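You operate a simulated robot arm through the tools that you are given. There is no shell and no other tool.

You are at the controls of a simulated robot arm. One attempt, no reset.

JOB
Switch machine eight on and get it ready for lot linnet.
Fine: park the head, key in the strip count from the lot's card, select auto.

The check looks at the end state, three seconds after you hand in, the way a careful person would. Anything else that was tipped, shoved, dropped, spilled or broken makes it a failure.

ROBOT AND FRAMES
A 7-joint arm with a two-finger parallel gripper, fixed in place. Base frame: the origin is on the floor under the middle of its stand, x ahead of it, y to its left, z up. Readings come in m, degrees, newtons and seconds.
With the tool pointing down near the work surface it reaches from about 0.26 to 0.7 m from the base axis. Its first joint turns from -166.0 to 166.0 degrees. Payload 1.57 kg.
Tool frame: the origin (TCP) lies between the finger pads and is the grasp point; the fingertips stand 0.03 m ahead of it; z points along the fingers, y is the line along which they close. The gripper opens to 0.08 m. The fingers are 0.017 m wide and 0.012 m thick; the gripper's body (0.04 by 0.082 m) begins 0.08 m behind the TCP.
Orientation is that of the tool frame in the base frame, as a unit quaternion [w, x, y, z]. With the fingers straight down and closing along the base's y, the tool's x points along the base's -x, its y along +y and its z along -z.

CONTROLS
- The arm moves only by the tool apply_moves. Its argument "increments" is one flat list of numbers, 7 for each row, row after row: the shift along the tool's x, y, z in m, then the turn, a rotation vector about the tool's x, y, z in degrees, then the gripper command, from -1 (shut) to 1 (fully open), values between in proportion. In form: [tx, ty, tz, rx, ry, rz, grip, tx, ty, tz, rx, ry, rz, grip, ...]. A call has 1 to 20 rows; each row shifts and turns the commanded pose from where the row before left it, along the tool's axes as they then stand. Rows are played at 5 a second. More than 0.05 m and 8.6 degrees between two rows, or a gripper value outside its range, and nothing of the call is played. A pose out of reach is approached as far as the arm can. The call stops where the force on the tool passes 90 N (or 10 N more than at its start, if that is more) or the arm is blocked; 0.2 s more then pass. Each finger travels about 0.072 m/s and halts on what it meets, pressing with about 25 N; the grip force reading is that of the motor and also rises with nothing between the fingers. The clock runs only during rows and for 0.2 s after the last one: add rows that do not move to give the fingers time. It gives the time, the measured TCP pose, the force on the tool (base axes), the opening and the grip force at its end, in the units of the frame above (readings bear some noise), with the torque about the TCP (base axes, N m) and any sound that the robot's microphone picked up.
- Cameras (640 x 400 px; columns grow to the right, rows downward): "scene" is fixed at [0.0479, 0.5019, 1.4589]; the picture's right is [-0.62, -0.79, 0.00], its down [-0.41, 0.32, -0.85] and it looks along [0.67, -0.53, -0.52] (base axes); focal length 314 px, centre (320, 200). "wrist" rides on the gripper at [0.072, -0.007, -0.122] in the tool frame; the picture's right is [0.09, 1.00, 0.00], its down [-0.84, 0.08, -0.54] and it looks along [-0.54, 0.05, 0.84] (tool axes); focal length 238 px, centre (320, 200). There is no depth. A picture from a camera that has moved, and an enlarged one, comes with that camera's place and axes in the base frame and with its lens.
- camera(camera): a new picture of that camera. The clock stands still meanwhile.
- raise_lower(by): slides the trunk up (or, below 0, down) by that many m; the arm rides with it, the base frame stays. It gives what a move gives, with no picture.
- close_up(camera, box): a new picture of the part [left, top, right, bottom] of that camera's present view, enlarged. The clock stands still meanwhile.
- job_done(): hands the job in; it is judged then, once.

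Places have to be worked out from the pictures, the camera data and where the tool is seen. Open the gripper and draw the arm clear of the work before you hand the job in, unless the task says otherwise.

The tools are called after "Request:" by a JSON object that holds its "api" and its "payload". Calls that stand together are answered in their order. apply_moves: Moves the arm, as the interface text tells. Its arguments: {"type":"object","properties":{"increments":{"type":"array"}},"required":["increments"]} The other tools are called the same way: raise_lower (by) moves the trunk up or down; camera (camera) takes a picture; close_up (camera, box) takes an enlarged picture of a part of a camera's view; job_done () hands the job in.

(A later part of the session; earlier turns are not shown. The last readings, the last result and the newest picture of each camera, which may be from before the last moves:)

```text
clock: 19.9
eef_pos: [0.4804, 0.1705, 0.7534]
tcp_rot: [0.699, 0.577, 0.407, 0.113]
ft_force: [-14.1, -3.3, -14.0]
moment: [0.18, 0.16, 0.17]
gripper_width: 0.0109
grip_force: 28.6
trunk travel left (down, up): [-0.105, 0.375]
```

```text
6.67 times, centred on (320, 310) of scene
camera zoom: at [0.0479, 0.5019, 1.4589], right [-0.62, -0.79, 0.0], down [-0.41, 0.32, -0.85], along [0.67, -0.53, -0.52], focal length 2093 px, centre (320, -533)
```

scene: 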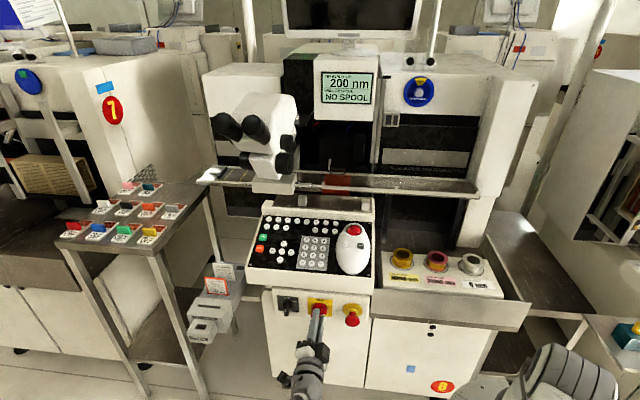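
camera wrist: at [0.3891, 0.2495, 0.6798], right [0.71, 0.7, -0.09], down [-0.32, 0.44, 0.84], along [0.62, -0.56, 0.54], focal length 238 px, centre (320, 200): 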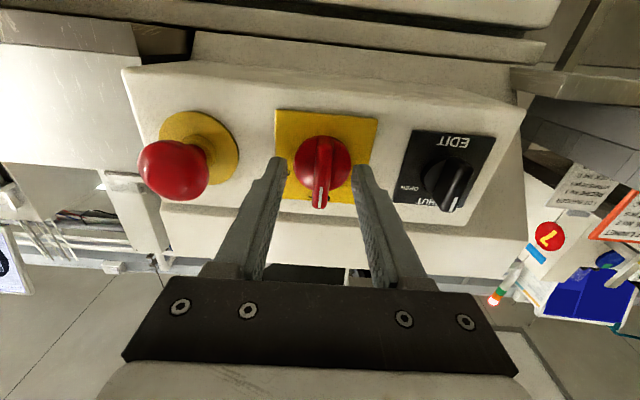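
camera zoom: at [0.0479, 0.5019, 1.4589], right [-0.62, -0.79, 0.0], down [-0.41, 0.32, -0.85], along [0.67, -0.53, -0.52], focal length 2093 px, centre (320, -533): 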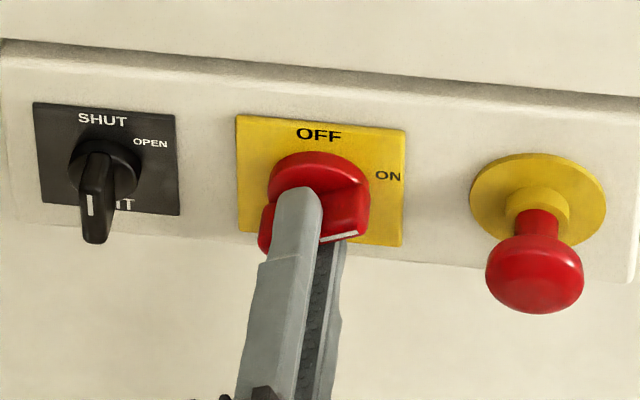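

It still turns freely at about 64°, and I measure the ON label at roughly 68–70°. I continue in small steps to find the stop.

Request:
{"api": "apply_moves", "payload": {"increments": [0, 0, 0, 0, 0, 3, -1, 0, 0, 0, 0, 0, 3, -1, 0, 0, 0, 0, 0, 0, -1]}}

Request:
{"api": "close_up", "payload": {"camera": "scene", "box": [290, 280, 350, 340]}}

```text
clock: 20.7
eef_pos: [0.4801, 0.172, 0.7536]
tcp_rot: [0.691, 0.599, 0.377, 0.149]
ft_force: [-14.5, -4.1, -16.0]
moment: [0.22, 0.16, 0.2]
gripper_width: 0.0107
grip_force: 28.1
trunk travel left (down, up): [-0.105, 0.375]
```

```text
6.67 times, centred on (320, 310) of scene
camera zoom: at [0.0479, 0.5019, 1.4589], right [-0.62, -0.79, 0.0], down [-0.41, 0.32, -0.85], along [0.67, -0.53, -0.52], focal length 2093 px, centre (320, -533)
```

zoom: 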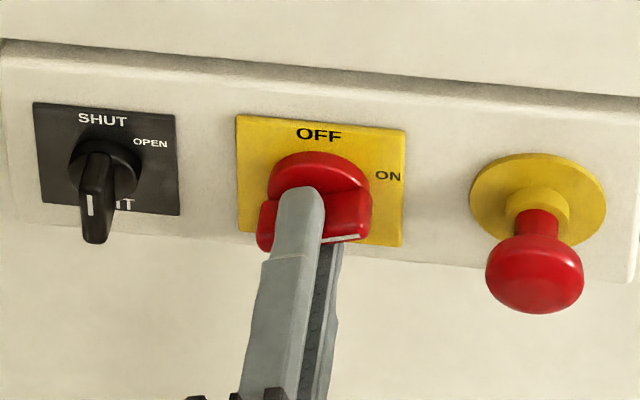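

Still no resistance at 70°. I step further to look for the stop.

Request:
{"api": "apply_moves", "payload": {"increments": [0, 0, 0, 0, 0, 3, -1, 0, 0, 0, 0, 0, 3, -1, 0, 0, 0, 0, 0, 0, -1]}}

Request:
{"api": "close_up", "payload": {"camera": "scene", "box": [290, 280, 350, 340]}}

```text
clock: 21.5
eef_pos: [0.4812, 0.1712, 0.7528]
tcp_rot: [0.683, 0.617, 0.345, 0.185]
ft_force: [-15.1, 1.0, -15.0]
moment: [0.12, 0.09, -0.43]
gripper_width: 0.0109
grip_force: 28.5
trunk travel left (down, up): [-0.105, 0.375]
```

```text
6.67 times, centred on (320, 310) of scene
camera zoom: at [0.0479, 0.5019, 1.4589], right [-0.62, -0.79, 0.0], down [-0.41, 0.32, -0.85], along [0.67, -0.53, -0.52], focal length 2093 px, centre (320, -533)
```

zoom: 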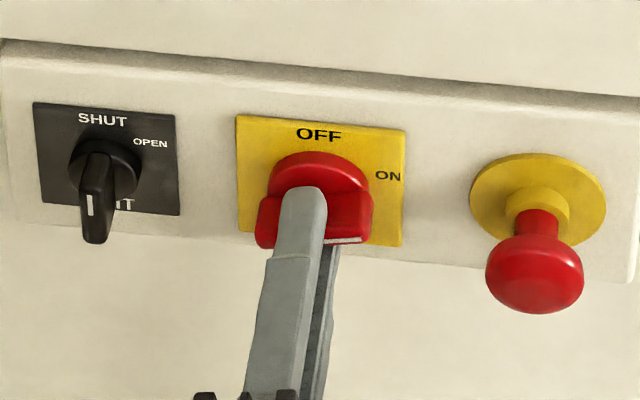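

No stop at 76° either; I continue toward 90° while watching for the resistance.

Request:
{"api": "apply_moves", "payload": {"increments": [0, 0, 0, 0, 0, 3, -1, 0, 0, 0, 0, 0, 3, -1, 0, 0, 0, 0, 0, 3, -1, 0, 0, 0, 0, 0, 0, -1]}}

Request:
{"api": "close_up", "payload": {"camera": "scene", "box": [290, 280, 350, 340]}}

```text
clock: 22.5
eef_pos: [0.4798, 0.1721, 0.7526]
tcp_rot: [0.666, 0.642, 0.295, 0.239]
ft_force: [-13.1, 1.7, -14.5]
moment: [0.21, 0.2, -0.2]
gripper_width: 0.0109
grip_force: 28.0
trunk travel left (down, up): [-0.105, 0.375]
```

```text
6.67 times, centred on (320, 310) of scene
camera zoom: at [0.0479, 0.5019, 1.4589], right [-0.62, -0.79, 0.0], down [-0.41, 0.32, -0.85], along [0.67, -0.53, -0.52], focal length 2093 px, centre (320, -533)
```

zoom: 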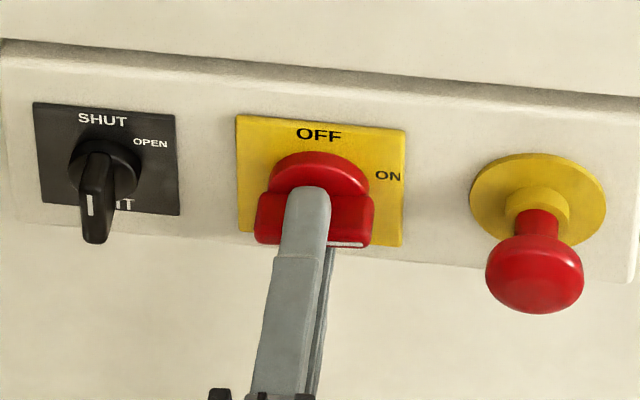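

Now at about 85°; I go to 90° and check.

Request:
{"api": "apply_moves", "payload": {"increments": [0, 0, 0, 0, 0, 3, -1, 0, 0, 0, 0, 0, 2.5, -1, 0, 0, 0, 0, 0, 0, -1]}}

Request:
{"api": "close_up", "payload": {"camera": "scene", "box": [290, 280, 350, 340]}}

Request:
{"api": "camera", "payload": {"camera": "scene"}}

```text
clock: 23.3
eef_pos: [0.4817, 0.1717, 0.7567]
tcp_rot: [0.648, 0.661, 0.271, 0.264]
ft_force: [-22.6, 14.7, -61.1]
moment: [0.83, 0.81, -0.07]
gripper_width: 0.0149
grip_force: 31.6
out of reach, approached as far as the arm can: row 2
trunk travel left (down, up): [-0.105, 0.375]
```

```text
6.67 times, centred on (320, 310) of scene
camera zoom: at [0.0479, 0.5019, 1.4589], right [-0.62, -0.79, 0.0], down [-0.41, 0.32, -0.85], along [0.67, -0.53, -0.52], focal length 2093 px, centre (320, -533)
```

zoom: 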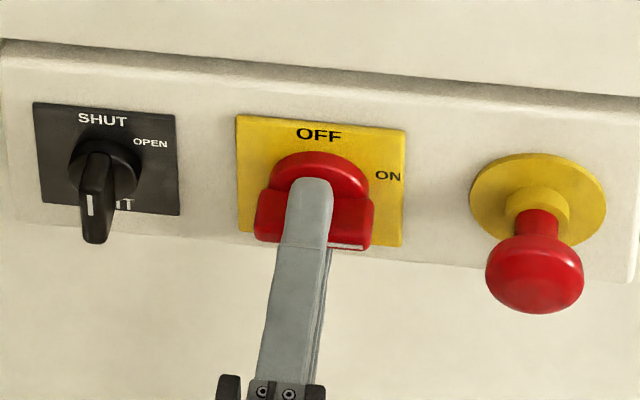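

```text
taken
```

scene: 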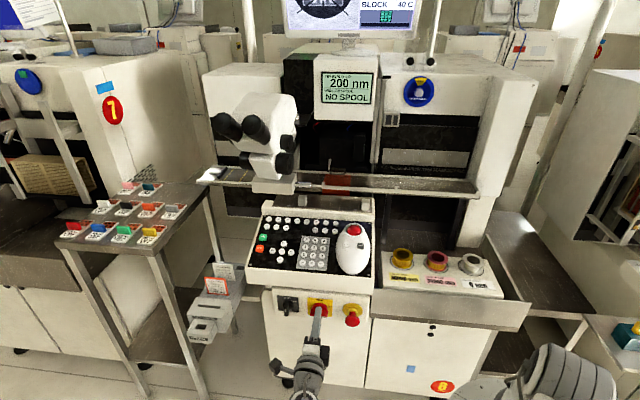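

The monitor above lit up too and the handle is at 90°; the arm only reached a joint limit with some residual strain. I open the gripper in place and back straight out.

Request:
{"api": "apply_moves", "payload": {"increments": [0, 0, 0, 0, 0, 0, 0.1, 0, 0, 0, 0, 0, 0, 0.1, 0, 0, 0, 0, 0, 0, 0.1, 0, 0, -0.015, 0, 0, 0, 0.1, 0, 0, -0.025, 0, 0, 0, 0.1, 0, 0, -0.03, 0, 0, 0, 0.1, 0, 0, -0.03, 0, 0, 0, 0.1, 0, 0, -0.03, 0, 0, 0, 0.1]}}

Request:
{"api": "camera", "payload": {"camera": "scene"}}

Request:
{"api": "close_up", "payload": {"camera": "scene", "box": [270, 280, 370, 340]}}

Request:
{"api": "close_up", "payload": {"camera": "scene", "box": [280, 0, 420, 45]}}

```text
clock: 25.1
eef_pos: [0.4341, 0.1879, 0.7765]
tcp_rot: [0.669, 0.679, 0.213, 0.214]
ft_force: [0.6, 0.1, -0.4]
moment: [-0.01, 0.0, -0.01]
gripper_width: 0.0441
grip_force: 0.1
out of reach, approached as far as the arm can: row 5, 6, 8
trunk travel left (down, up): [-0.105, 0.375]
stopped in row 8: the arm was blocked; the commanded pose is now the measured one
```

```text
taken
```

scene: 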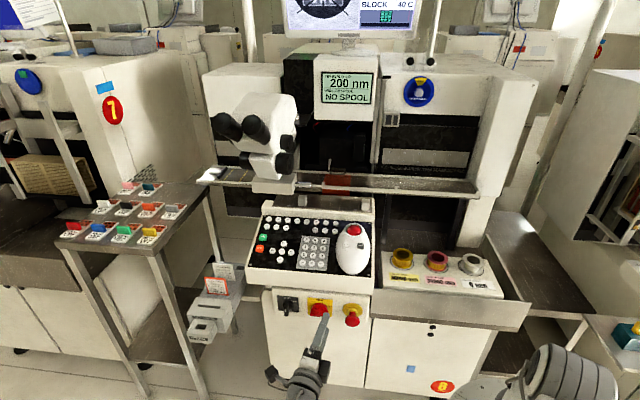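

```text
6.40 times, centred on (320, 310) of scene
camera zoom: at [0.0479, 0.5019, 1.4589], right [-0.62, -0.79, 0.0], down [-0.41, 0.32, -0.85], along [0.67, -0.53, -0.52], focal length 2009 px, centre (320, -504)
```

zoom: 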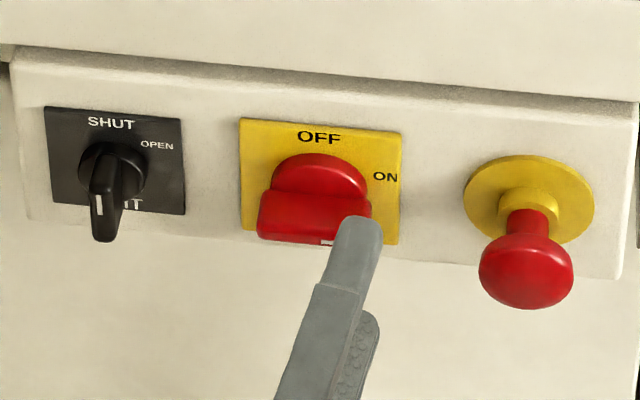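

```text
4.57 times, centred on (350, 22) of scene
camera zoom: at [0.0479, 0.5019, 1.4589], right [-0.62, -0.79, 0.0], down [-0.41, 0.32, -0.85], along [0.67, -0.53, -0.52], focal length 1435 px, centre (183, 1011)
```

zoom: 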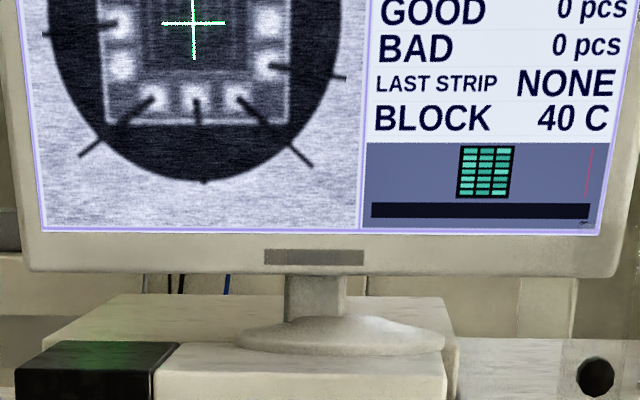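

The knob is at ON with the display live, and the gripper is clear but wound up at a wrist limit. I unwind the wrist about the tool axis, then back further away.

Request:
{"api": "apply_moves", "payload": {"increments": [0, 0, 0, 0, 0, -8, 0.1, 0, 0, 0, 0, 0, -8, 0.1, 0, 0, 0, 0, 0, -8, 0.1, 0, 0, 0, 0, 0, -8, 0.1, 0, 0, 0, 0, 0, -8, 0.1, 0, 0, -0.01, 0, 0, -8, 0.1, 0, 0, -0.01, 0, 0, -8, 0.1, 0, 0, -0.01, 0, 0, -8, 0.1, 0, 0, -0.01, 0, 0, -8, 0.1, 0, 0, -0.01, 0, 0, -8, 0.1, 0, 0, -0.01, 0, 0, -8, 0.1, 0, 0, 0, 0, 0, 0, 0.1]}}

Request:
{"api": "camera", "payload": {"camera": "scene"}}

Request:
{"api": "camera", "payload": {"camera": "wrist"}}

```text
clock: 27.7
eef_pos: [0.406, 0.2273, 0.7778]
tcp_rot: [0.628, 0.346, 0.618, -0.322]
ft_force: [0.5, 0.5, 0.2]
moment: [0.01, 0.0, -0.04]
gripper_width: 0.0437
grip_force: 0.0
trunk travel left (down, up): [-0.105, 0.375]
```

```text
taken
```

scene: 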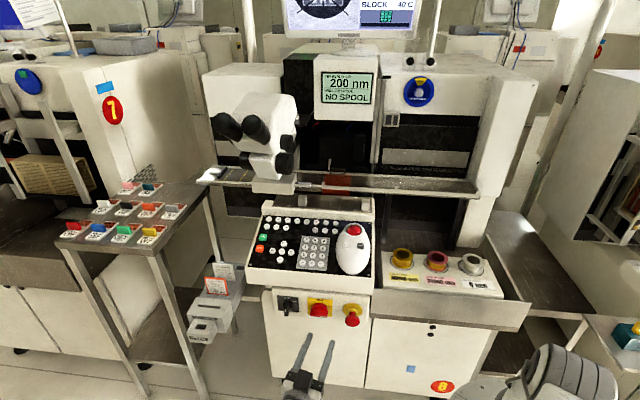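

```text
taken
camera wrist: at [0.333, 0.3261, 0.7047], right [0.83, 0.55, -0.06], down [-0.26, 0.48, 0.84], along [0.49, -0.68, 0.54], focal length 238 px, centre (320, 200)
```

wrist: 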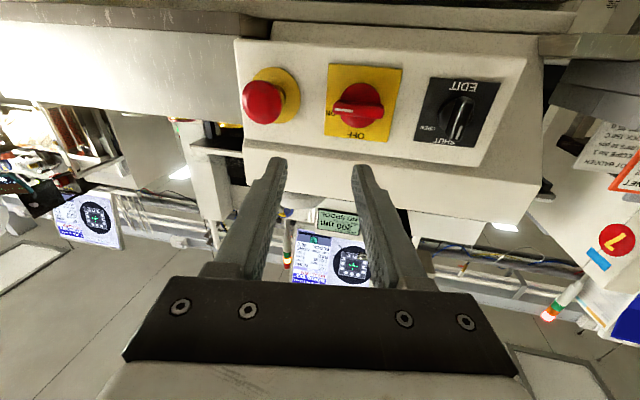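

The main switch now reads ON, and the wrist camera can see the monitor (upside down). I zoom in on it.

Request:
{"api": "close_up", "payload": {"camera": "wrist", "box": [285, 200, 375, 290]}}

Request:
{"api": "close_up", "payload": {"camera": "wrist", "box": [310, 50, 510, 150]}}

```text
4.44 times, centred on (330, 245) of wrist
camera zoom: at [0.333, 0.3261, 0.7047], right [0.83, 0.55, -0.06], down [-0.26, 0.48, 0.84], along [0.49, -0.68, 0.54], focal length 1059 px, centre (276, 0)
```

zoom: 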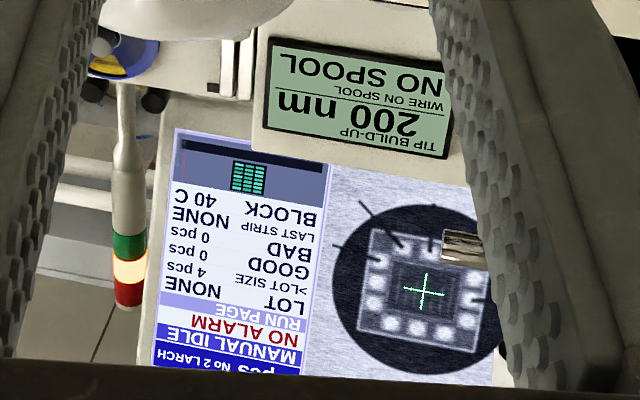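

```text
3.20 times, centred on (410, 100) of wrist
camera zoom: at [0.333, 0.3261, 0.7047], right [0.83, 0.55, -0.06], down [-0.26, 0.48, 0.84], along [0.49, -0.68, 0.54], focal length 763 px, centre (32, 520)
```

zoom: 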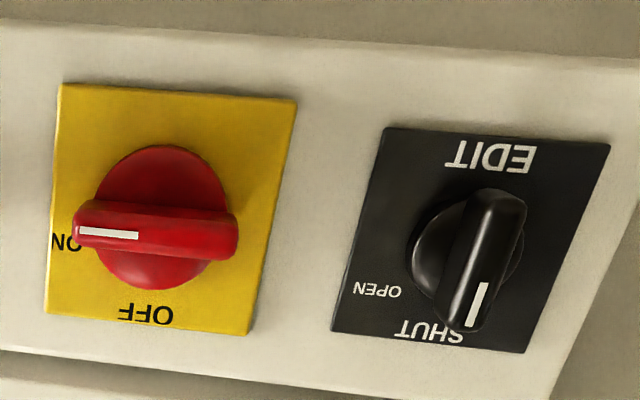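

The run page reads "MANUAL IDLE / NO ALARM, LOT NONE, >LOT SIZE 4 pcs, BLOCK 40 C" with the cursor on LOT SIZE, so I should key 7 + ENT there. First I back off, square the tool to the machine and raise the trunk.

Request:
{"api": "apply_moves", "payload": {"increments": [0, 0, -0.03, 0, 0, -2.1, -0.2, 0, 0, -0.02, -5.4, 0, 0, -0.5, 0, 0, 0, -5.4, 0, 0, -1, 0, 0, 0, 0, 0, 0, -1]}}

Request:
{"api": "raise_lower", "payload": {"by": 0.3}}

Request:
{"api": "camera", "payload": {"camera": "wrist"}}

Request:
{"api": "camera", "payload": {"camera": "scene"}}

```text
clock: 28.5
eef_pos: [0.413, 0.216, 0.779]
tcp_rot: [0.63, 0.323, 0.629, -0.322]
ft_force: [-0.4, 0.7, 0.2]
moment: [0.02, 0.01, -0.03]
gripper_width: 0.0
grip_force: 21.5
trunk travel left (down, up): [-0.105, 0.375]
stopped in row 4: the arm was blocked; the commanded pose is now the measured one
```

```text
clock: 31.5
eef_pos: [0.412, 0.2154, 1.0785]
tcp_rot: [0.63, 0.323, 0.629, -0.322]
ft_force: [-0.4, -0.5, -0.5]
moment: [0.01, 0.0, 0.02]
gripper_width: 0.0001
grip_force: 21.0
trunk travel left (down, up): [-0.405, 0.075]
```

```text
taken
camera wrist: at [0.3349, 0.3096, 1.0055], right [0.81, 0.58, -0.09], down [-0.26, 0.48, 0.84], along [0.53, -0.65, 0.54], focal length 238 px, centre (320, 200)
```

wrist: 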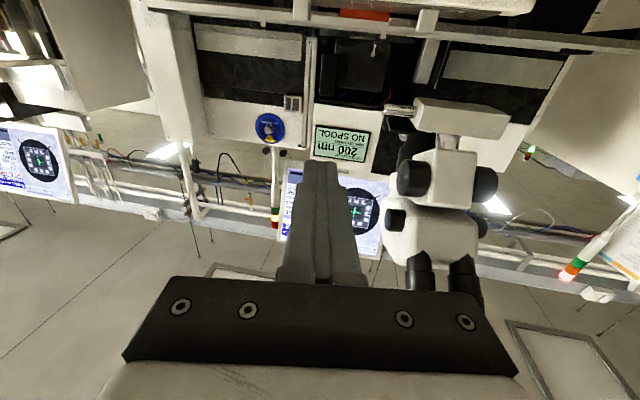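

```text
taken
```

scene: 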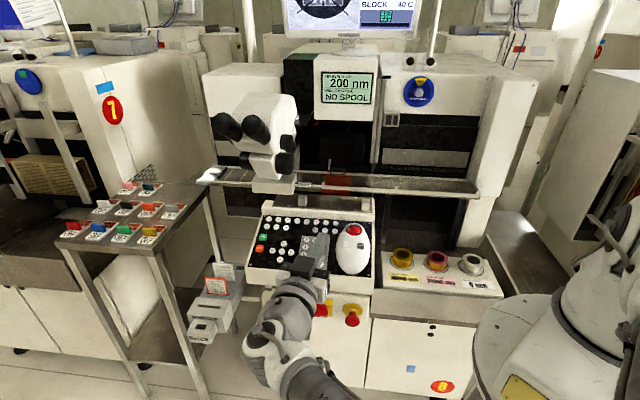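

The wrist hit a limit during the back-off, so it is only partly squared, but it is clear at z = 1.08. I pitch the tool down toward the panel normal from here.

Request:
{"api": "apply_moves", "payload": {"increments": [0, 0, 0, 0, 7.6, 0, -1, 0, 0, 0, 0, 7.6, 0, -1, 0, 0, 0, 0, 7.6, 0, -1, 0, 0, 0, 0, 7.6, 0, -1, 0, 0, 0, 0, 7.6, 0, -1, 0, 0, 0, 0, 7.6, 0, -1, 0, 0, 0, 0, 7.6, 0, -1, 0, 0, 0, 0, 7.6, 0, -1, 0, 0, 0, 0, 7.6, 0, -1, 0, 0, 0, 0, 7.6, 0, -1]}}

Request:
{"api": "camera", "payload": {"camera": "scene"}}

Request:
{"api": "camera", "payload": {"camera": "wrist"}}

```text
clock: 33.7
eef_pos: [0.4132, 0.2179, 1.0776]
tcp_rot: [0.109, 0.452, 0.884, -0.054]
ft_force: [-0.6, -0.1, -0.4]
moment: [0.01, -0.03, 0.01]
gripper_width: 0.0
grip_force: 21.0
trunk travel left (down, up): [-0.405, 0.075]
```

```text
taken
```

scene: 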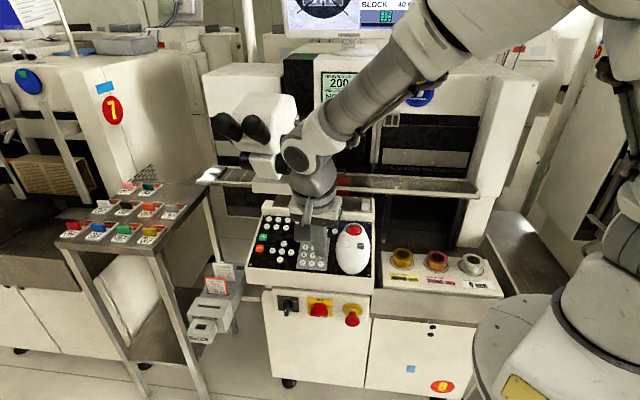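

```text
taken
camera wrist: at [0.3467, 0.2921, 1.1784], right [0.75, 0.66, -0.02], down [0.46, -0.51, 0.73], along [0.47, -0.56, -0.69], focal length 238 px, centre (320, 200)
```

wrist: 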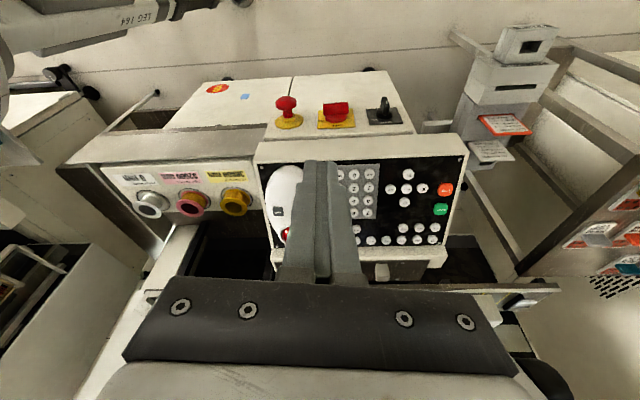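

The tool now points at the panel with only about 8.6° of yaw left to square up. I apply it and take detailed pictures of the panel for localisation.

Request:
{"api": "apply_moves", "payload": {"increments": [0, 0, 0, 0, 0, -4.3, -1, 0, 0, 0, 0, 0, -4.3, -1, 0, 0, 0, 0, 0, 0, -1]}}

Request:
{"api": "camera", "payload": {"camera": "wrist"}}

Request:
{"api": "close_up", "payload": {"camera": "wrist", "box": [240, 120, 460, 290]}}

```text
clock: 34.5
eef_pos: [0.4134, 0.2165, 1.0779]
tcp_rot: [0.105, 0.382, 0.916, -0.062]
ft_force: [0.0, -0.3, 0.4]
moment: [-0.02, 0.01, -0.04]
gripper_width: 0.0
grip_force: 21.2
trunk travel left (down, up): [-0.405, 0.075]
```

```text
taken
camera wrist: at [0.3392, 0.2848, 1.1787], right [0.65, 0.76, -0.06], down [0.55, -0.42, 0.72], along [0.53, -0.5, -0.69], focal length 238 px, centre (320, 200)
```

wrist: 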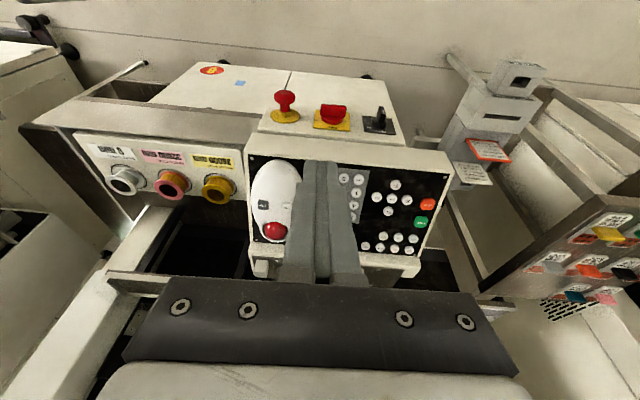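

```text
2.35 times, centred on (350, 205) of wrist
camera zoom: at [0.3392, 0.2848, 1.1787], right [0.65, 0.76, -0.06], down [0.55, -0.42, 0.72], along [0.53, -0.5, -0.69], focal length 561 px, centre (249, 188)
```

zoom: 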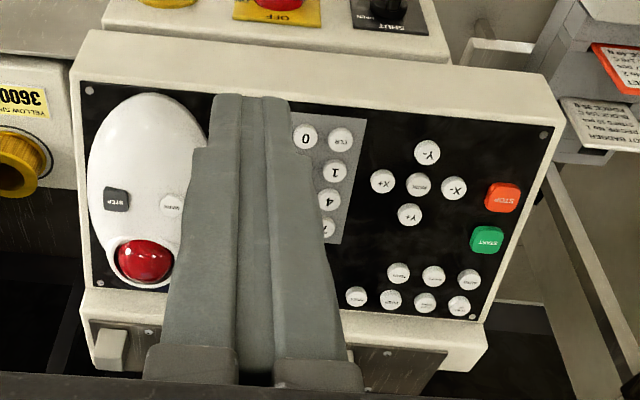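

I now have good estimates: PARK at about (0.620, 0.180, 0.902), AUTO at about (0.712, 0.171, 0.927). The microscope over the upper left could be in the hand's way, so I look at it before approaching.

Request:
{"api": "close_up", "payload": {"camera": "scene", "box": [190, 80, 350, 230]}}

Request:
{"api": "close_up", "payload": {"camera": "scene", "box": [240, 150, 400, 260]}}

```text
2.67 times, centred on (270, 155) of scene
camera zoom: at [0.0479, 0.5019, 1.4589], right [-0.62, -0.79, 0.0], down [-0.41, 0.32, -0.85], along [0.67, -0.53, -0.52], focal length 837 px, centre (453, 320)
```

zoom: 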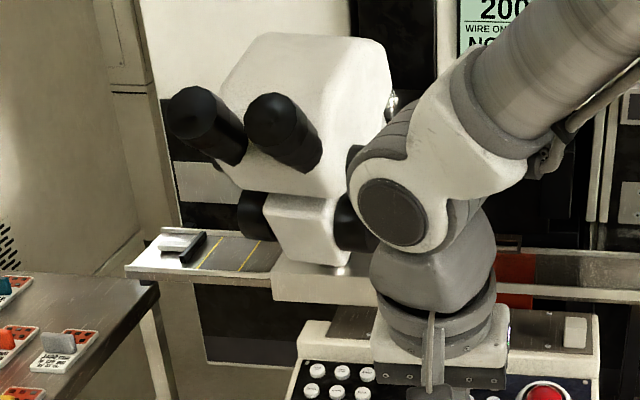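

```text
3.64 times, centred on (320, 205) of scene
camera zoom: at [0.0479, 0.5019, 1.4589], right [-0.62, -0.79, 0.0], down [-0.41, 0.32, -0.85], along [0.67, -0.53, -0.52], focal length 1141 px, centre (320, 182)
```

zoom: 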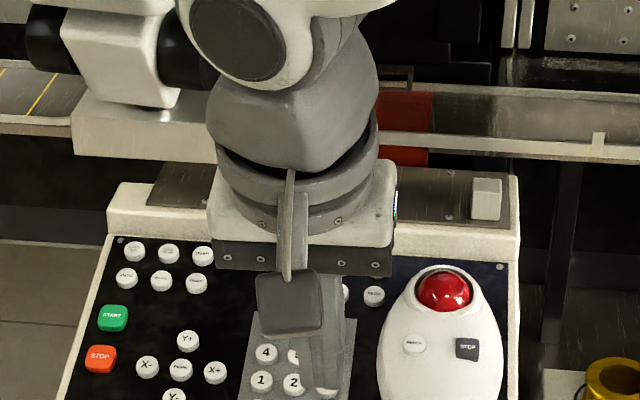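

The microscope overhangs the upper-left panel, with knobs near (0.62, 0.15, 1.15) and (0.71, 0.22, 1.15), so a vertical hand would hit it. I tilt the tool to about 54° from vertical so the hand comes in from the operator's side below the microscope.

Request:
{"api": "apply_moves", "payload": {"increments": [0, 0, 0, 0, -8, 0, -1, 0, 0, 0, 0, -8, 0, -1, 0, 0, 0, 0, -8, 0, -1, 0, 0, 0, 0, -8, 0, -1, 0, 0, 0, 0, -8, 0, -1, 0, 0, 0, 0, 0, 0, -1]}}

Request:
{"api": "camera", "payload": {"camera": "wrist"}}

Request:
{"api": "camera", "payload": {"camera": "scene"}}

```text
clock: 35.9
eef_pos: [0.412, 0.216, 1.0786]
tcp_rot: [0.412, 0.339, 0.824, -0.19]
ft_force: [-0.2, 0.1, -0.1]
moment: [-0.01, 0.02, -0.01]
gripper_width: 0.0001
grip_force: 21.6
trunk travel left (down, up): [-0.405, 0.075]
```

```text
taken
camera wrist: at [0.3076, 0.3127, 1.0913], right [0.67, 0.73, -0.11], down [0.12, 0.04, 0.99], along [0.73, -0.68, -0.06], focal length 238 px, centre (320, 200)
```

wrist: 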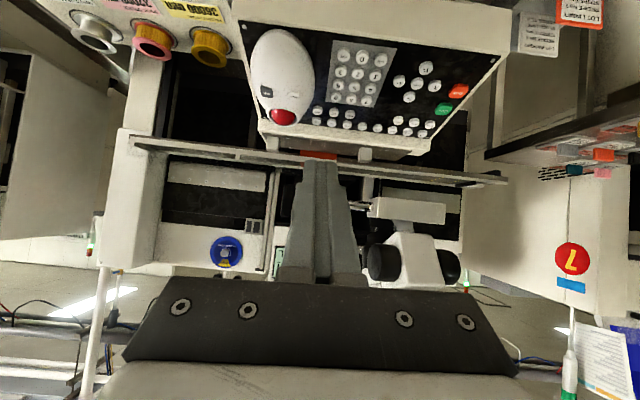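

```text
taken
```

scene: 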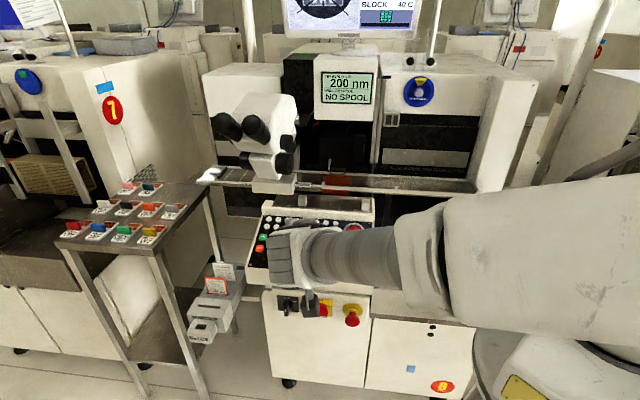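

Now the wrist camera sees the whole panel unobstructed. I zoom in for button positions.

Request:
{"api": "close_up", "payload": {"camera": "wrist", "box": [300, 30, 500, 155]}}

Request:
{"api": "close_up", "payload": {"camera": "wrist", "box": [225, 0, 515, 180]}}

```text
3.20 times, centred on (400, 92) of wrist
camera zoom: at [0.3076, 0.3127, 1.0913], right [0.67, 0.73, -0.11], down [0.12, 0.04, 0.99], along [0.73, -0.68, -0.06], focal length 763 px, centre (64, 544)
```

zoom: 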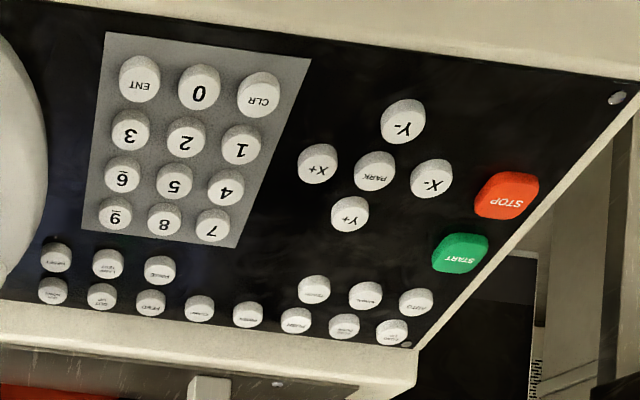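

```text
2.21 times, centred on (370, 90) of wrist
camera zoom: at [0.3076, 0.3127, 1.0913], right [0.67, 0.73, -0.11], down [0.12, 0.04, 0.99], along [0.73, -0.68, -0.06], focal length 526 px, centre (210, 443)
```

zoom: 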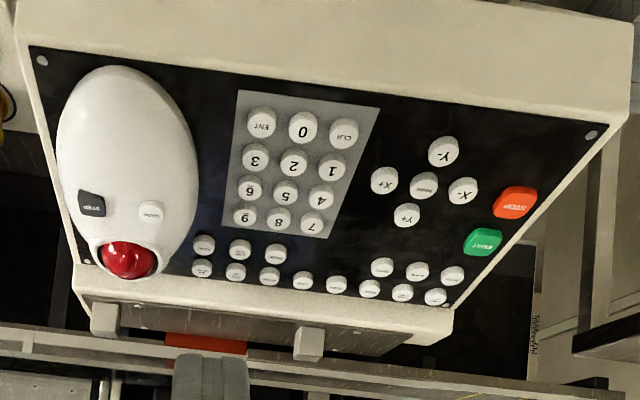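

PARK is around (0.636, 0.173, 0.886) with roughly 1 cm depth uncertainty. I move to a hover about 4 cm short of it along the tool axis and re-measure from there.

Request:
{"api": "apply_moves", "payload": {"increments": [0.006, 0.0228, 0.03, 0, 0, 0, -1, 0.006, 0.0228, 0.03, 0, 0, 0, -1, 0.006, 0.0228, 0.03, 0, 0, 0, -1, 0.006, 0.0228, 0.03, 0, 0, 0, -1, 0.006, 0.0228, 0.03, 0, 0, 0, -1, 0.006, 0.0228, 0.03, 0, 0, 0, -1, 0, 0, 0, 0, 0, 0, -1]}}

Request:
{"api": "camera", "payload": {"camera": "wrist"}}

Request:
{"api": "camera", "payload": {"camera": "scene"}}

```text
clock: 37.5
eef_pos: [0.5936, 0.2216, 0.9405]
tcp_rot: [0.411, 0.339, 0.825, -0.19]
ft_force: [0.7, 0.2, -0.1]
moment: [0.02, -0.03, -0.01]
gripper_width: 0.0
grip_force: 21.2
trunk travel left (down, up): [-0.405, 0.075]
```

```text
taken
camera wrist: at [0.4892, 0.3167, 0.9532], right [0.67, 0.73, -0.11], down [0.12, 0.04, 0.99], along [0.73, -0.68, -0.06], focal length 238 px, centre (320, 200)
```

wrist: 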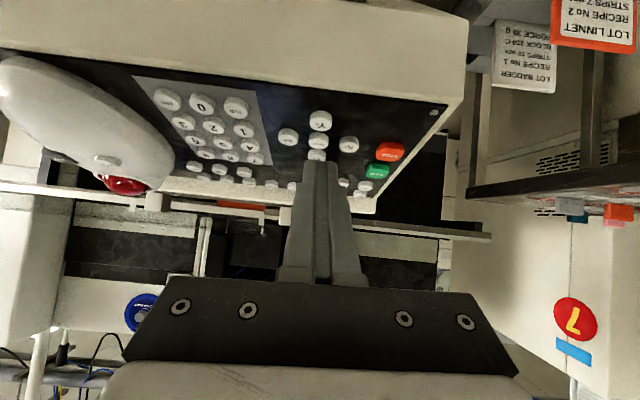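

```text
taken
```

scene: 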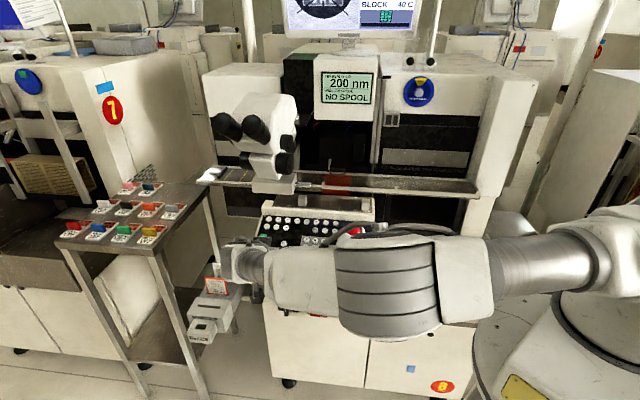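

The hover is reached without contact. I zoom in on the area around the fingertips.

Request:
{"api": "close_up", "payload": {"camera": "wrist", "box": [250, 90, 410, 200]}}

Request:
{"api": "close_up", "payload": {"camera": "wrist", "box": [130, 60, 290, 190]}}

```text
3.64 times, centred on (330, 145) of wrist
camera zoom: at [0.4892, 0.3167, 0.9532], right [0.67, 0.73, -0.11], down [0.12, 0.04, 0.99], along [0.73, -0.68, -0.06], focal length 867 px, centre (284, 400)
```

zoom: 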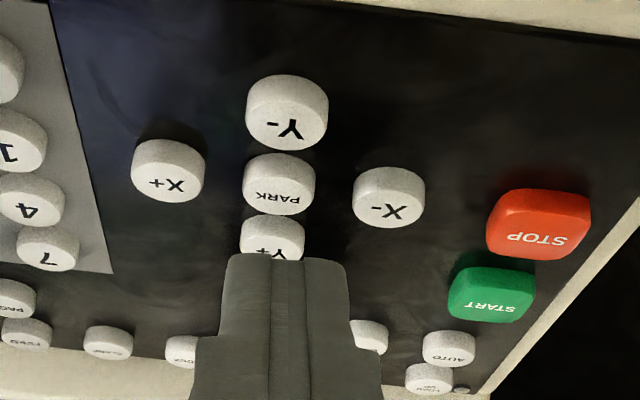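

```text
3.08 times, centred on (210, 125) of wrist
camera zoom: at [0.4892, 0.3167, 0.9532], right [0.67, 0.73, -0.11], down [0.12, 0.04, 0.99], along [0.73, -0.68, -0.06], focal length 733 px, centre (658, 431)
```

zoom: 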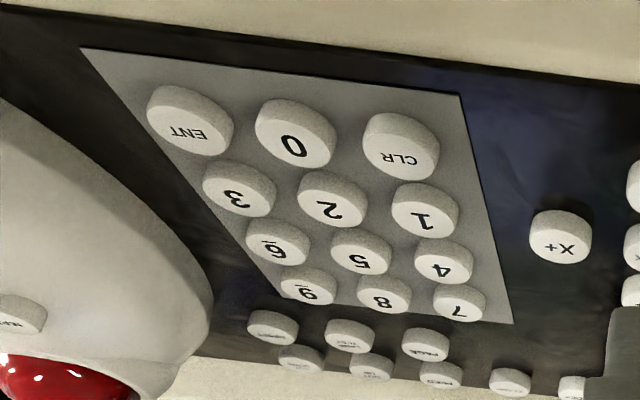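

PARK's face is about 32 mm below the contact edge (measured normal to the panel). I shift over it and descend to about 15 mm, then look again.

Request:
{"api": "apply_moves", "payload": {"increments": [-0.0068, -0.001, 0.0158, 0, 0, 0, -1, -0.0068, -0.0009, 0.0157, 0, 0, 0, -1, 0, 0, 0, 0, 0, 0, -1]}}

Request:
{"api": "close_up", "payload": {"camera": "wrist", "box": [250, 90, 410, 200]}}

```text
clock: 38.3
eef_pos: [0.6149, 0.1942, 0.9323]
tcp_rot: [0.412, 0.338, 0.825, -0.189]
ft_force: [-0.6, 0.5, 0.5]
moment: [-0.02, -0.01, 0.04]
gripper_width: 0.0
grip_force: 21.5
trunk travel left (down, up): [-0.405, 0.075]
```

```text
3.64 times, centred on (330, 145) of wrist
camera zoom: at [0.5108, 0.2897, 0.9458], right [0.67, 0.73, -0.11], down [0.12, 0.04, 0.99], along [0.73, -0.68, -0.06], focal length 867 px, centre (284, 400)
```

zoom: 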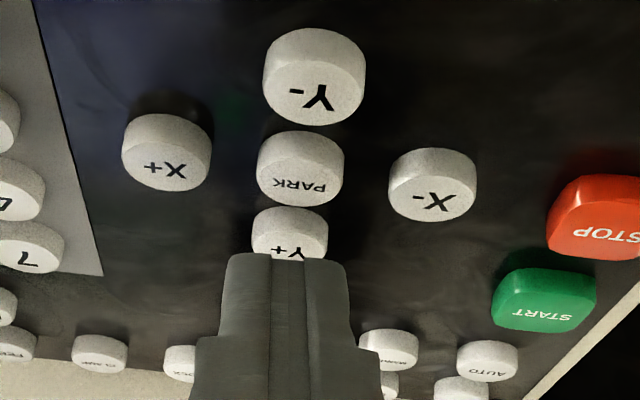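

Alignment with PARK is within 1 mm and the contact edge is about 15 mm above the face. I descend 11 mm along the panel normal, then step in gently.

Request:
{"api": "apply_moves", "payload": {"increments": [0.004, 0.0008, 0.0037, 0, 0, 0, -1, 0.0036, 0.0002, 0.0048, 0, 0, 0, -1, 0, 0, 0, 0, 0, 0, -1]}}

Request:
{"api": "close_up", "payload": {"camera": "wrist", "box": [250, 90, 410, 200]}}

```text
clock: 39.1
eef_pos: [0.6176, 0.1925, 0.9215]
tcp_rot: [0.412, 0.338, 0.825, -0.189]
ft_force: [-0.8, -0.4, 0.7]
moment: [0.01, 0.0, 0.0]
gripper_width: 0.0
grip_force: 21.8
trunk travel left (down, up): [-0.405, 0.075]
```

```text
3.64 times, centred on (330, 145) of wrist
camera zoom: at [0.5125, 0.289, 0.9338], right [0.67, 0.73, -0.11], down [0.12, 0.04, 0.99], along [0.73, -0.68, -0.06], focal length 867 px, centre (284, 400)
```

zoom: 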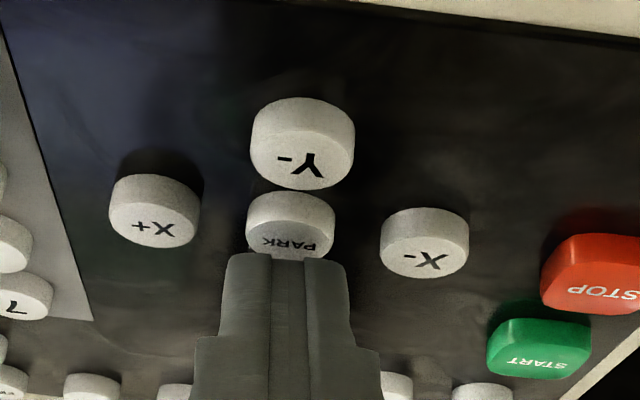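

The edge is now just over the PARK face. I press down in 2 mm steps along the panel normal, watching force and sound.

Request:
{"api": "apply_moves", "payload": {"increments": [0.0012, 0, 0.0016, 0, 0, 0, -1, 0.0012, 0, 0.0016, 0, 0, 0, -1, 0, 0, 0, 0, 0, 0, -1]}}

```text
clock: 39.9
eef_pos: [0.617, 0.1917, 0.9167]
tcp_rot: [0.412, 0.339, 0.825, -0.19]
ft_force: [0.2, 0.7, 2.6]
moment: [0.01, -0.07, 0.01]
gripper_width: 0.0002
grip_force: 21.5
trunk travel left (down, up): [-0.405, 0.075]
heard: click
```

A click was heard at light force, so PARK was actuated. I lift off along the panel normal and look at the displays.

Request:
{"api": "apply_moves", "payload": {"increments": [-0.006, 0, -0.008, 0, 0, 0, -1, -0.006, 0, -0.008, 0, 0, 0, -1, -0.006, 0, -0.008, 0, 0, 0, -1, 0, 0, 0, 0, 0, 0, -1]}}

Request:
{"api": "camera", "payload": {"camera": "scene"}}

Request:
{"api": "close_up", "payload": {"camera": "scene", "box": [280, 0, 420, 45]}}

Request:
{"api": "close_up", "payload": {"camera": "scene", "box": [310, 65, 384, 110]}}

Request:
{"api": "camera", "payload": {"camera": "wrist"}}

```text
clock: 40.9
eef_pos: [0.6134, 0.1991, 0.9445]
tcp_rot: [0.411, 0.339, 0.825, -0.19]
ft_force: [0.7, -0.3, 0.1]
moment: [0.04, 0.0, -0.01]
gripper_width: 0.0
grip_force: 21.1
trunk travel left (down, up): [-0.405, 0.075]
```

```text
taken
```

scene: 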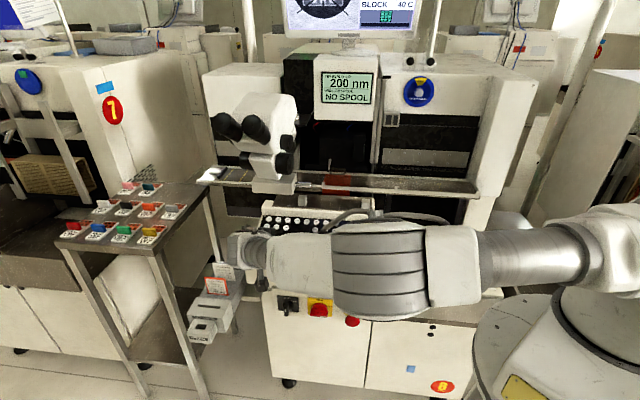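

```text
4.57 times, centred on (350, 22) of scene
camera zoom: at [0.0479, 0.5019, 1.4589], right [-0.62, -0.79, 0.0], down [-0.41, 0.32, -0.85], along [0.67, -0.53, -0.52], focal length 1435 px, centre (183, 1011)
```

zoom: 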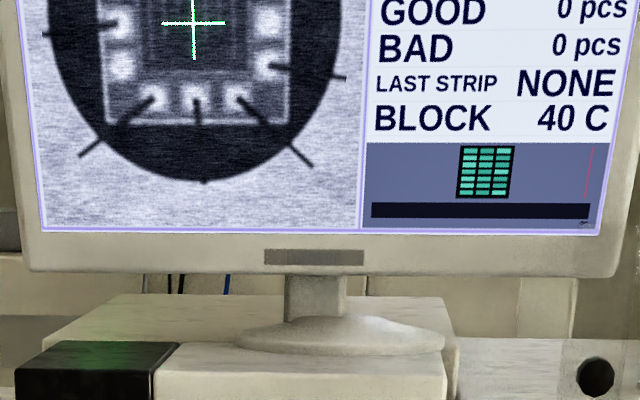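

```text
8.65 times, centred on (347, 88) of scene
camera zoom: at [0.0479, 0.5019, 1.4589], right [-0.62, -0.79, 0.0], down [-0.41, 0.32, -0.85], along [0.67, -0.53, -0.52], focal length 2715 px, centre (86, 1173)
```

zoom: 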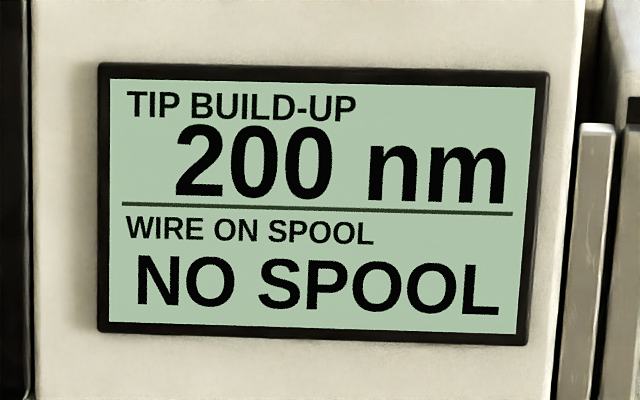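

```text
taken
camera wrist: at [0.5083, 0.2948, 0.9575], right [0.67, 0.73, -0.11], down [0.12, 0.04, 0.99], along [0.73, -0.68, -0.06], focal length 238 px, centre (320, 200)
```

wrist: 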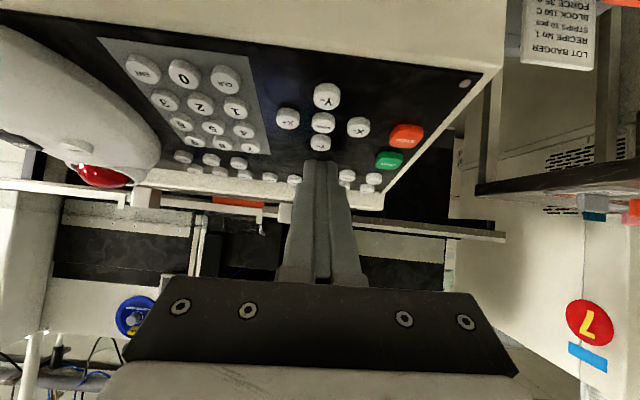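

I compare the machine interior with the earlier picture to see whether the head moved.

Request:
{"api": "close_up", "payload": {"camera": "scene", "box": [250, 110, 400, 210]}}

Request:
{"api": "close_up", "payload": {"camera": "scene", "box": [250, 140, 400, 230]}}

```text
4.00 times, centred on (325, 160) of scene
camera zoom: at [0.0479, 0.5019, 1.4589], right [-0.62, -0.79, 0.0], down [-0.41, 0.32, -0.85], along [0.67, -0.53, -0.52], focal length 1256 px, centre (300, 360)
```

zoom: 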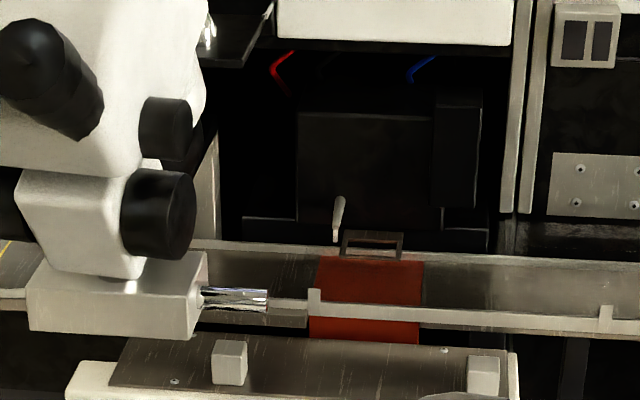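

```text
4.27 times, centred on (325, 185) of scene
camera zoom: at [0.0479, 0.5019, 1.4589], right [-0.62, -0.79, 0.0], down [-0.41, 0.32, -0.85], along [0.67, -0.53, -0.52], focal length 1339 px, centre (299, 264)
```

zoom: 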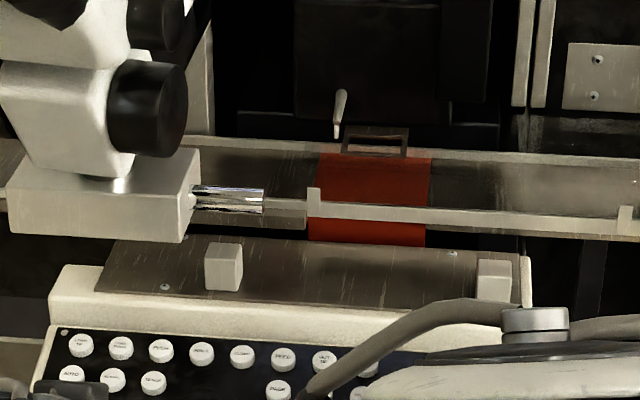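

No visible change in the interior, so I want to read the monitor's status lines. I retreat along the tool axis and pitch the hand up so the wrist camera looks at the monitor.

Request:
{"api": "apply_moves", "payload": {"increments": [0, 0, -0.04, 0, 0, 0, -1, 0, 0, -0.04, 0, 0, 0, -1, 0, 0, -0.04, 0, 0, 0, -1, 0, 0, -0.04, 0, 0, 0, -1, 0, 0, 0, 0, -7.5, 0, -1, 0, 0, 0, 0, -7.5, 0, -1, 0, 0, 0, 0, -7.5, 0, -1, 0, 0, 0, 0, -7.5, 0, -1, 0, 0, 0, 0, -7.5, 0, -1, 0, 0, 0, 0, 0, 0, -1]}}

Request:
{"api": "camera", "payload": {"camera": "wrist"}}

```text
clock: 43.1
eef_pos: [0.5254, 0.2941, 1.0393]
tcp_rot: [0.655, 0.26, 0.647, -0.29]
ft_force: [0.1, 0.3, 1.3]
moment: [-0.03, 0.01, 0.01]
gripper_width: 0.0
grip_force: 21.8
trunk travel left (down, up): [-0.405, 0.075]
```

```text
taken
camera wrist: at [0.4333, 0.3728, 0.9637], right [0.71, 0.69, -0.13], down [-0.32, 0.48, 0.82], along [0.63, -0.54, 0.56], focal length 238 px, centre (320, 200)
```

wrist: 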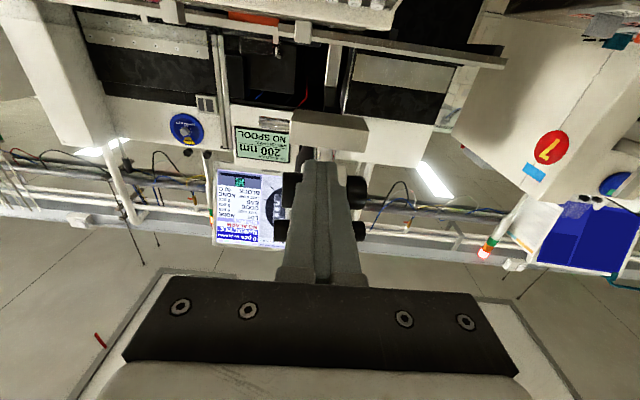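

The monitor's text part is visible now. I zoom in on it.

Request:
{"api": "close_up", "payload": {"camera": "wrist", "box": [208, 165, 298, 250]}}

Request:
{"api": "close_up", "payload": {"camera": "wrist", "box": [205, 20, 385, 160]}}

```text
4.71 times, centred on (253, 208) of wrist
camera zoom: at [0.4333, 0.3728, 0.9637], right [0.71, 0.69, -0.13], down [-0.32, 0.48, 0.82], along [0.63, -0.54, 0.56], focal length 1122 px, centre (635, 165)
```

zoom: 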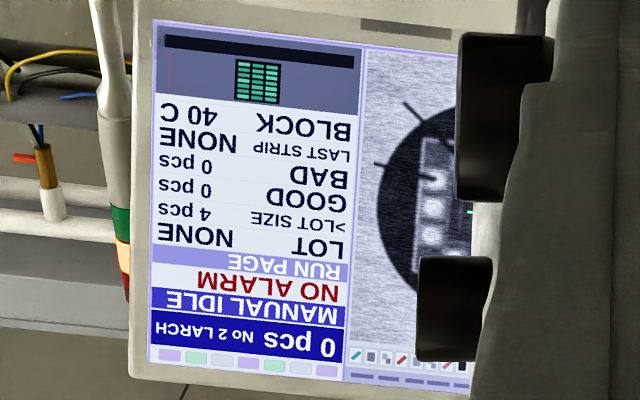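

```text
2.86 times, centred on (295, 90) of wrist
camera zoom: at [0.4333, 0.3728, 0.9637], right [0.71, 0.69, -0.13], down [-0.32, 0.48, 0.82], along [0.63, -0.54, 0.56], focal length 681 px, centre (391, 514)
```

zoom: 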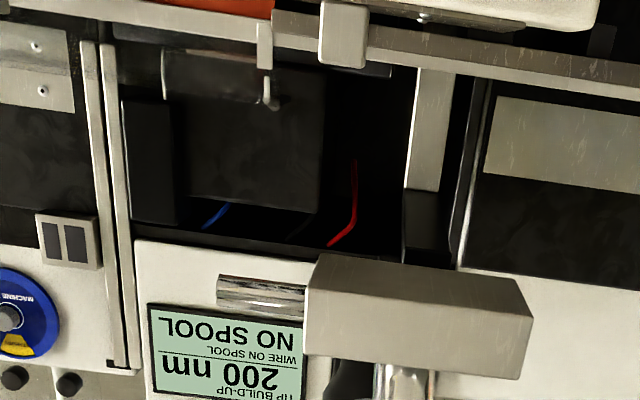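

The status is "0 pcs No 2 LARCH / MANUAL IDLE / NO ALARM / LOT SIZE 4". I check the head region again at high zoom for any movement after PARK.

Request:
{"api": "close_up", "payload": {"camera": "scene", "box": [300, 110, 380, 180]}}

Request:
{"api": "close_up", "payload": {"camera": "scene", "box": [355, 0, 420, 40]}}

Request:
{"api": "close_up", "payload": {"camera": "scene", "box": [250, 110, 400, 210]}}

Request:
{"api": "camera", "payload": {"camera": "scene"}}

```text
5.71 times, centred on (340, 145) of scene
camera zoom: at [0.0479, 0.5019, 1.4589], right [-0.62, -0.79, 0.0], down [-0.41, 0.32, -0.85], along [0.67, -0.53, -0.52], focal length 1794 px, centre (206, 514)
```

zoom: 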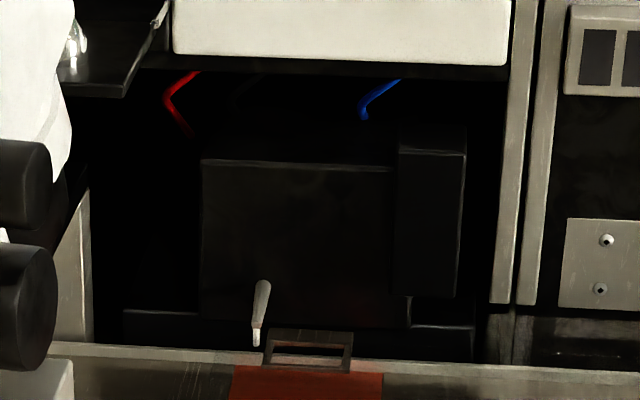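

```text
9.85 times, centred on (388, 20) of scene
camera zoom: at [0.0479, 0.5019, 1.4589], right [-0.62, -0.79, 0.0], down [-0.41, 0.32, -0.85], along [0.67, -0.53, -0.52], focal length 3091 px, centre (-345, 1972)
```

zoom: 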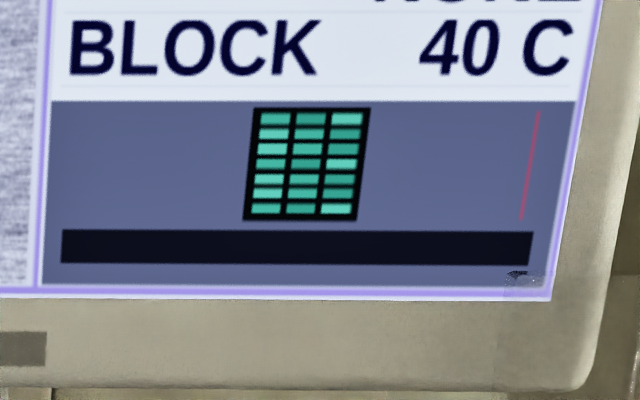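

```text
4.00 times, centred on (325, 160) of scene
camera zoom: at [0.0479, 0.5019, 1.4589], right [-0.62, -0.79, 0.0], down [-0.41, 0.32, -0.85], along [0.67, -0.53, -0.52], focal length 1256 px, centre (300, 360)
```

zoom: 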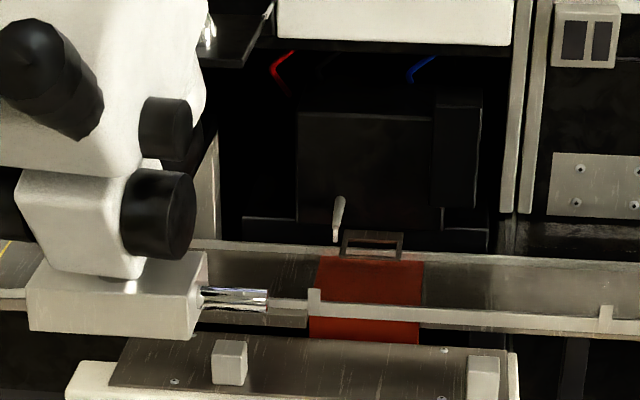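

```text
taken
```

scene: 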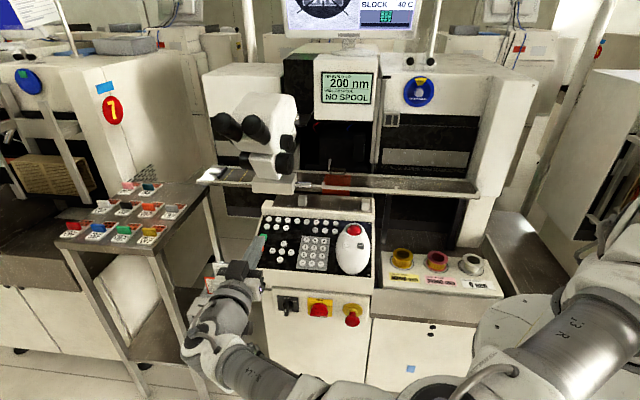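

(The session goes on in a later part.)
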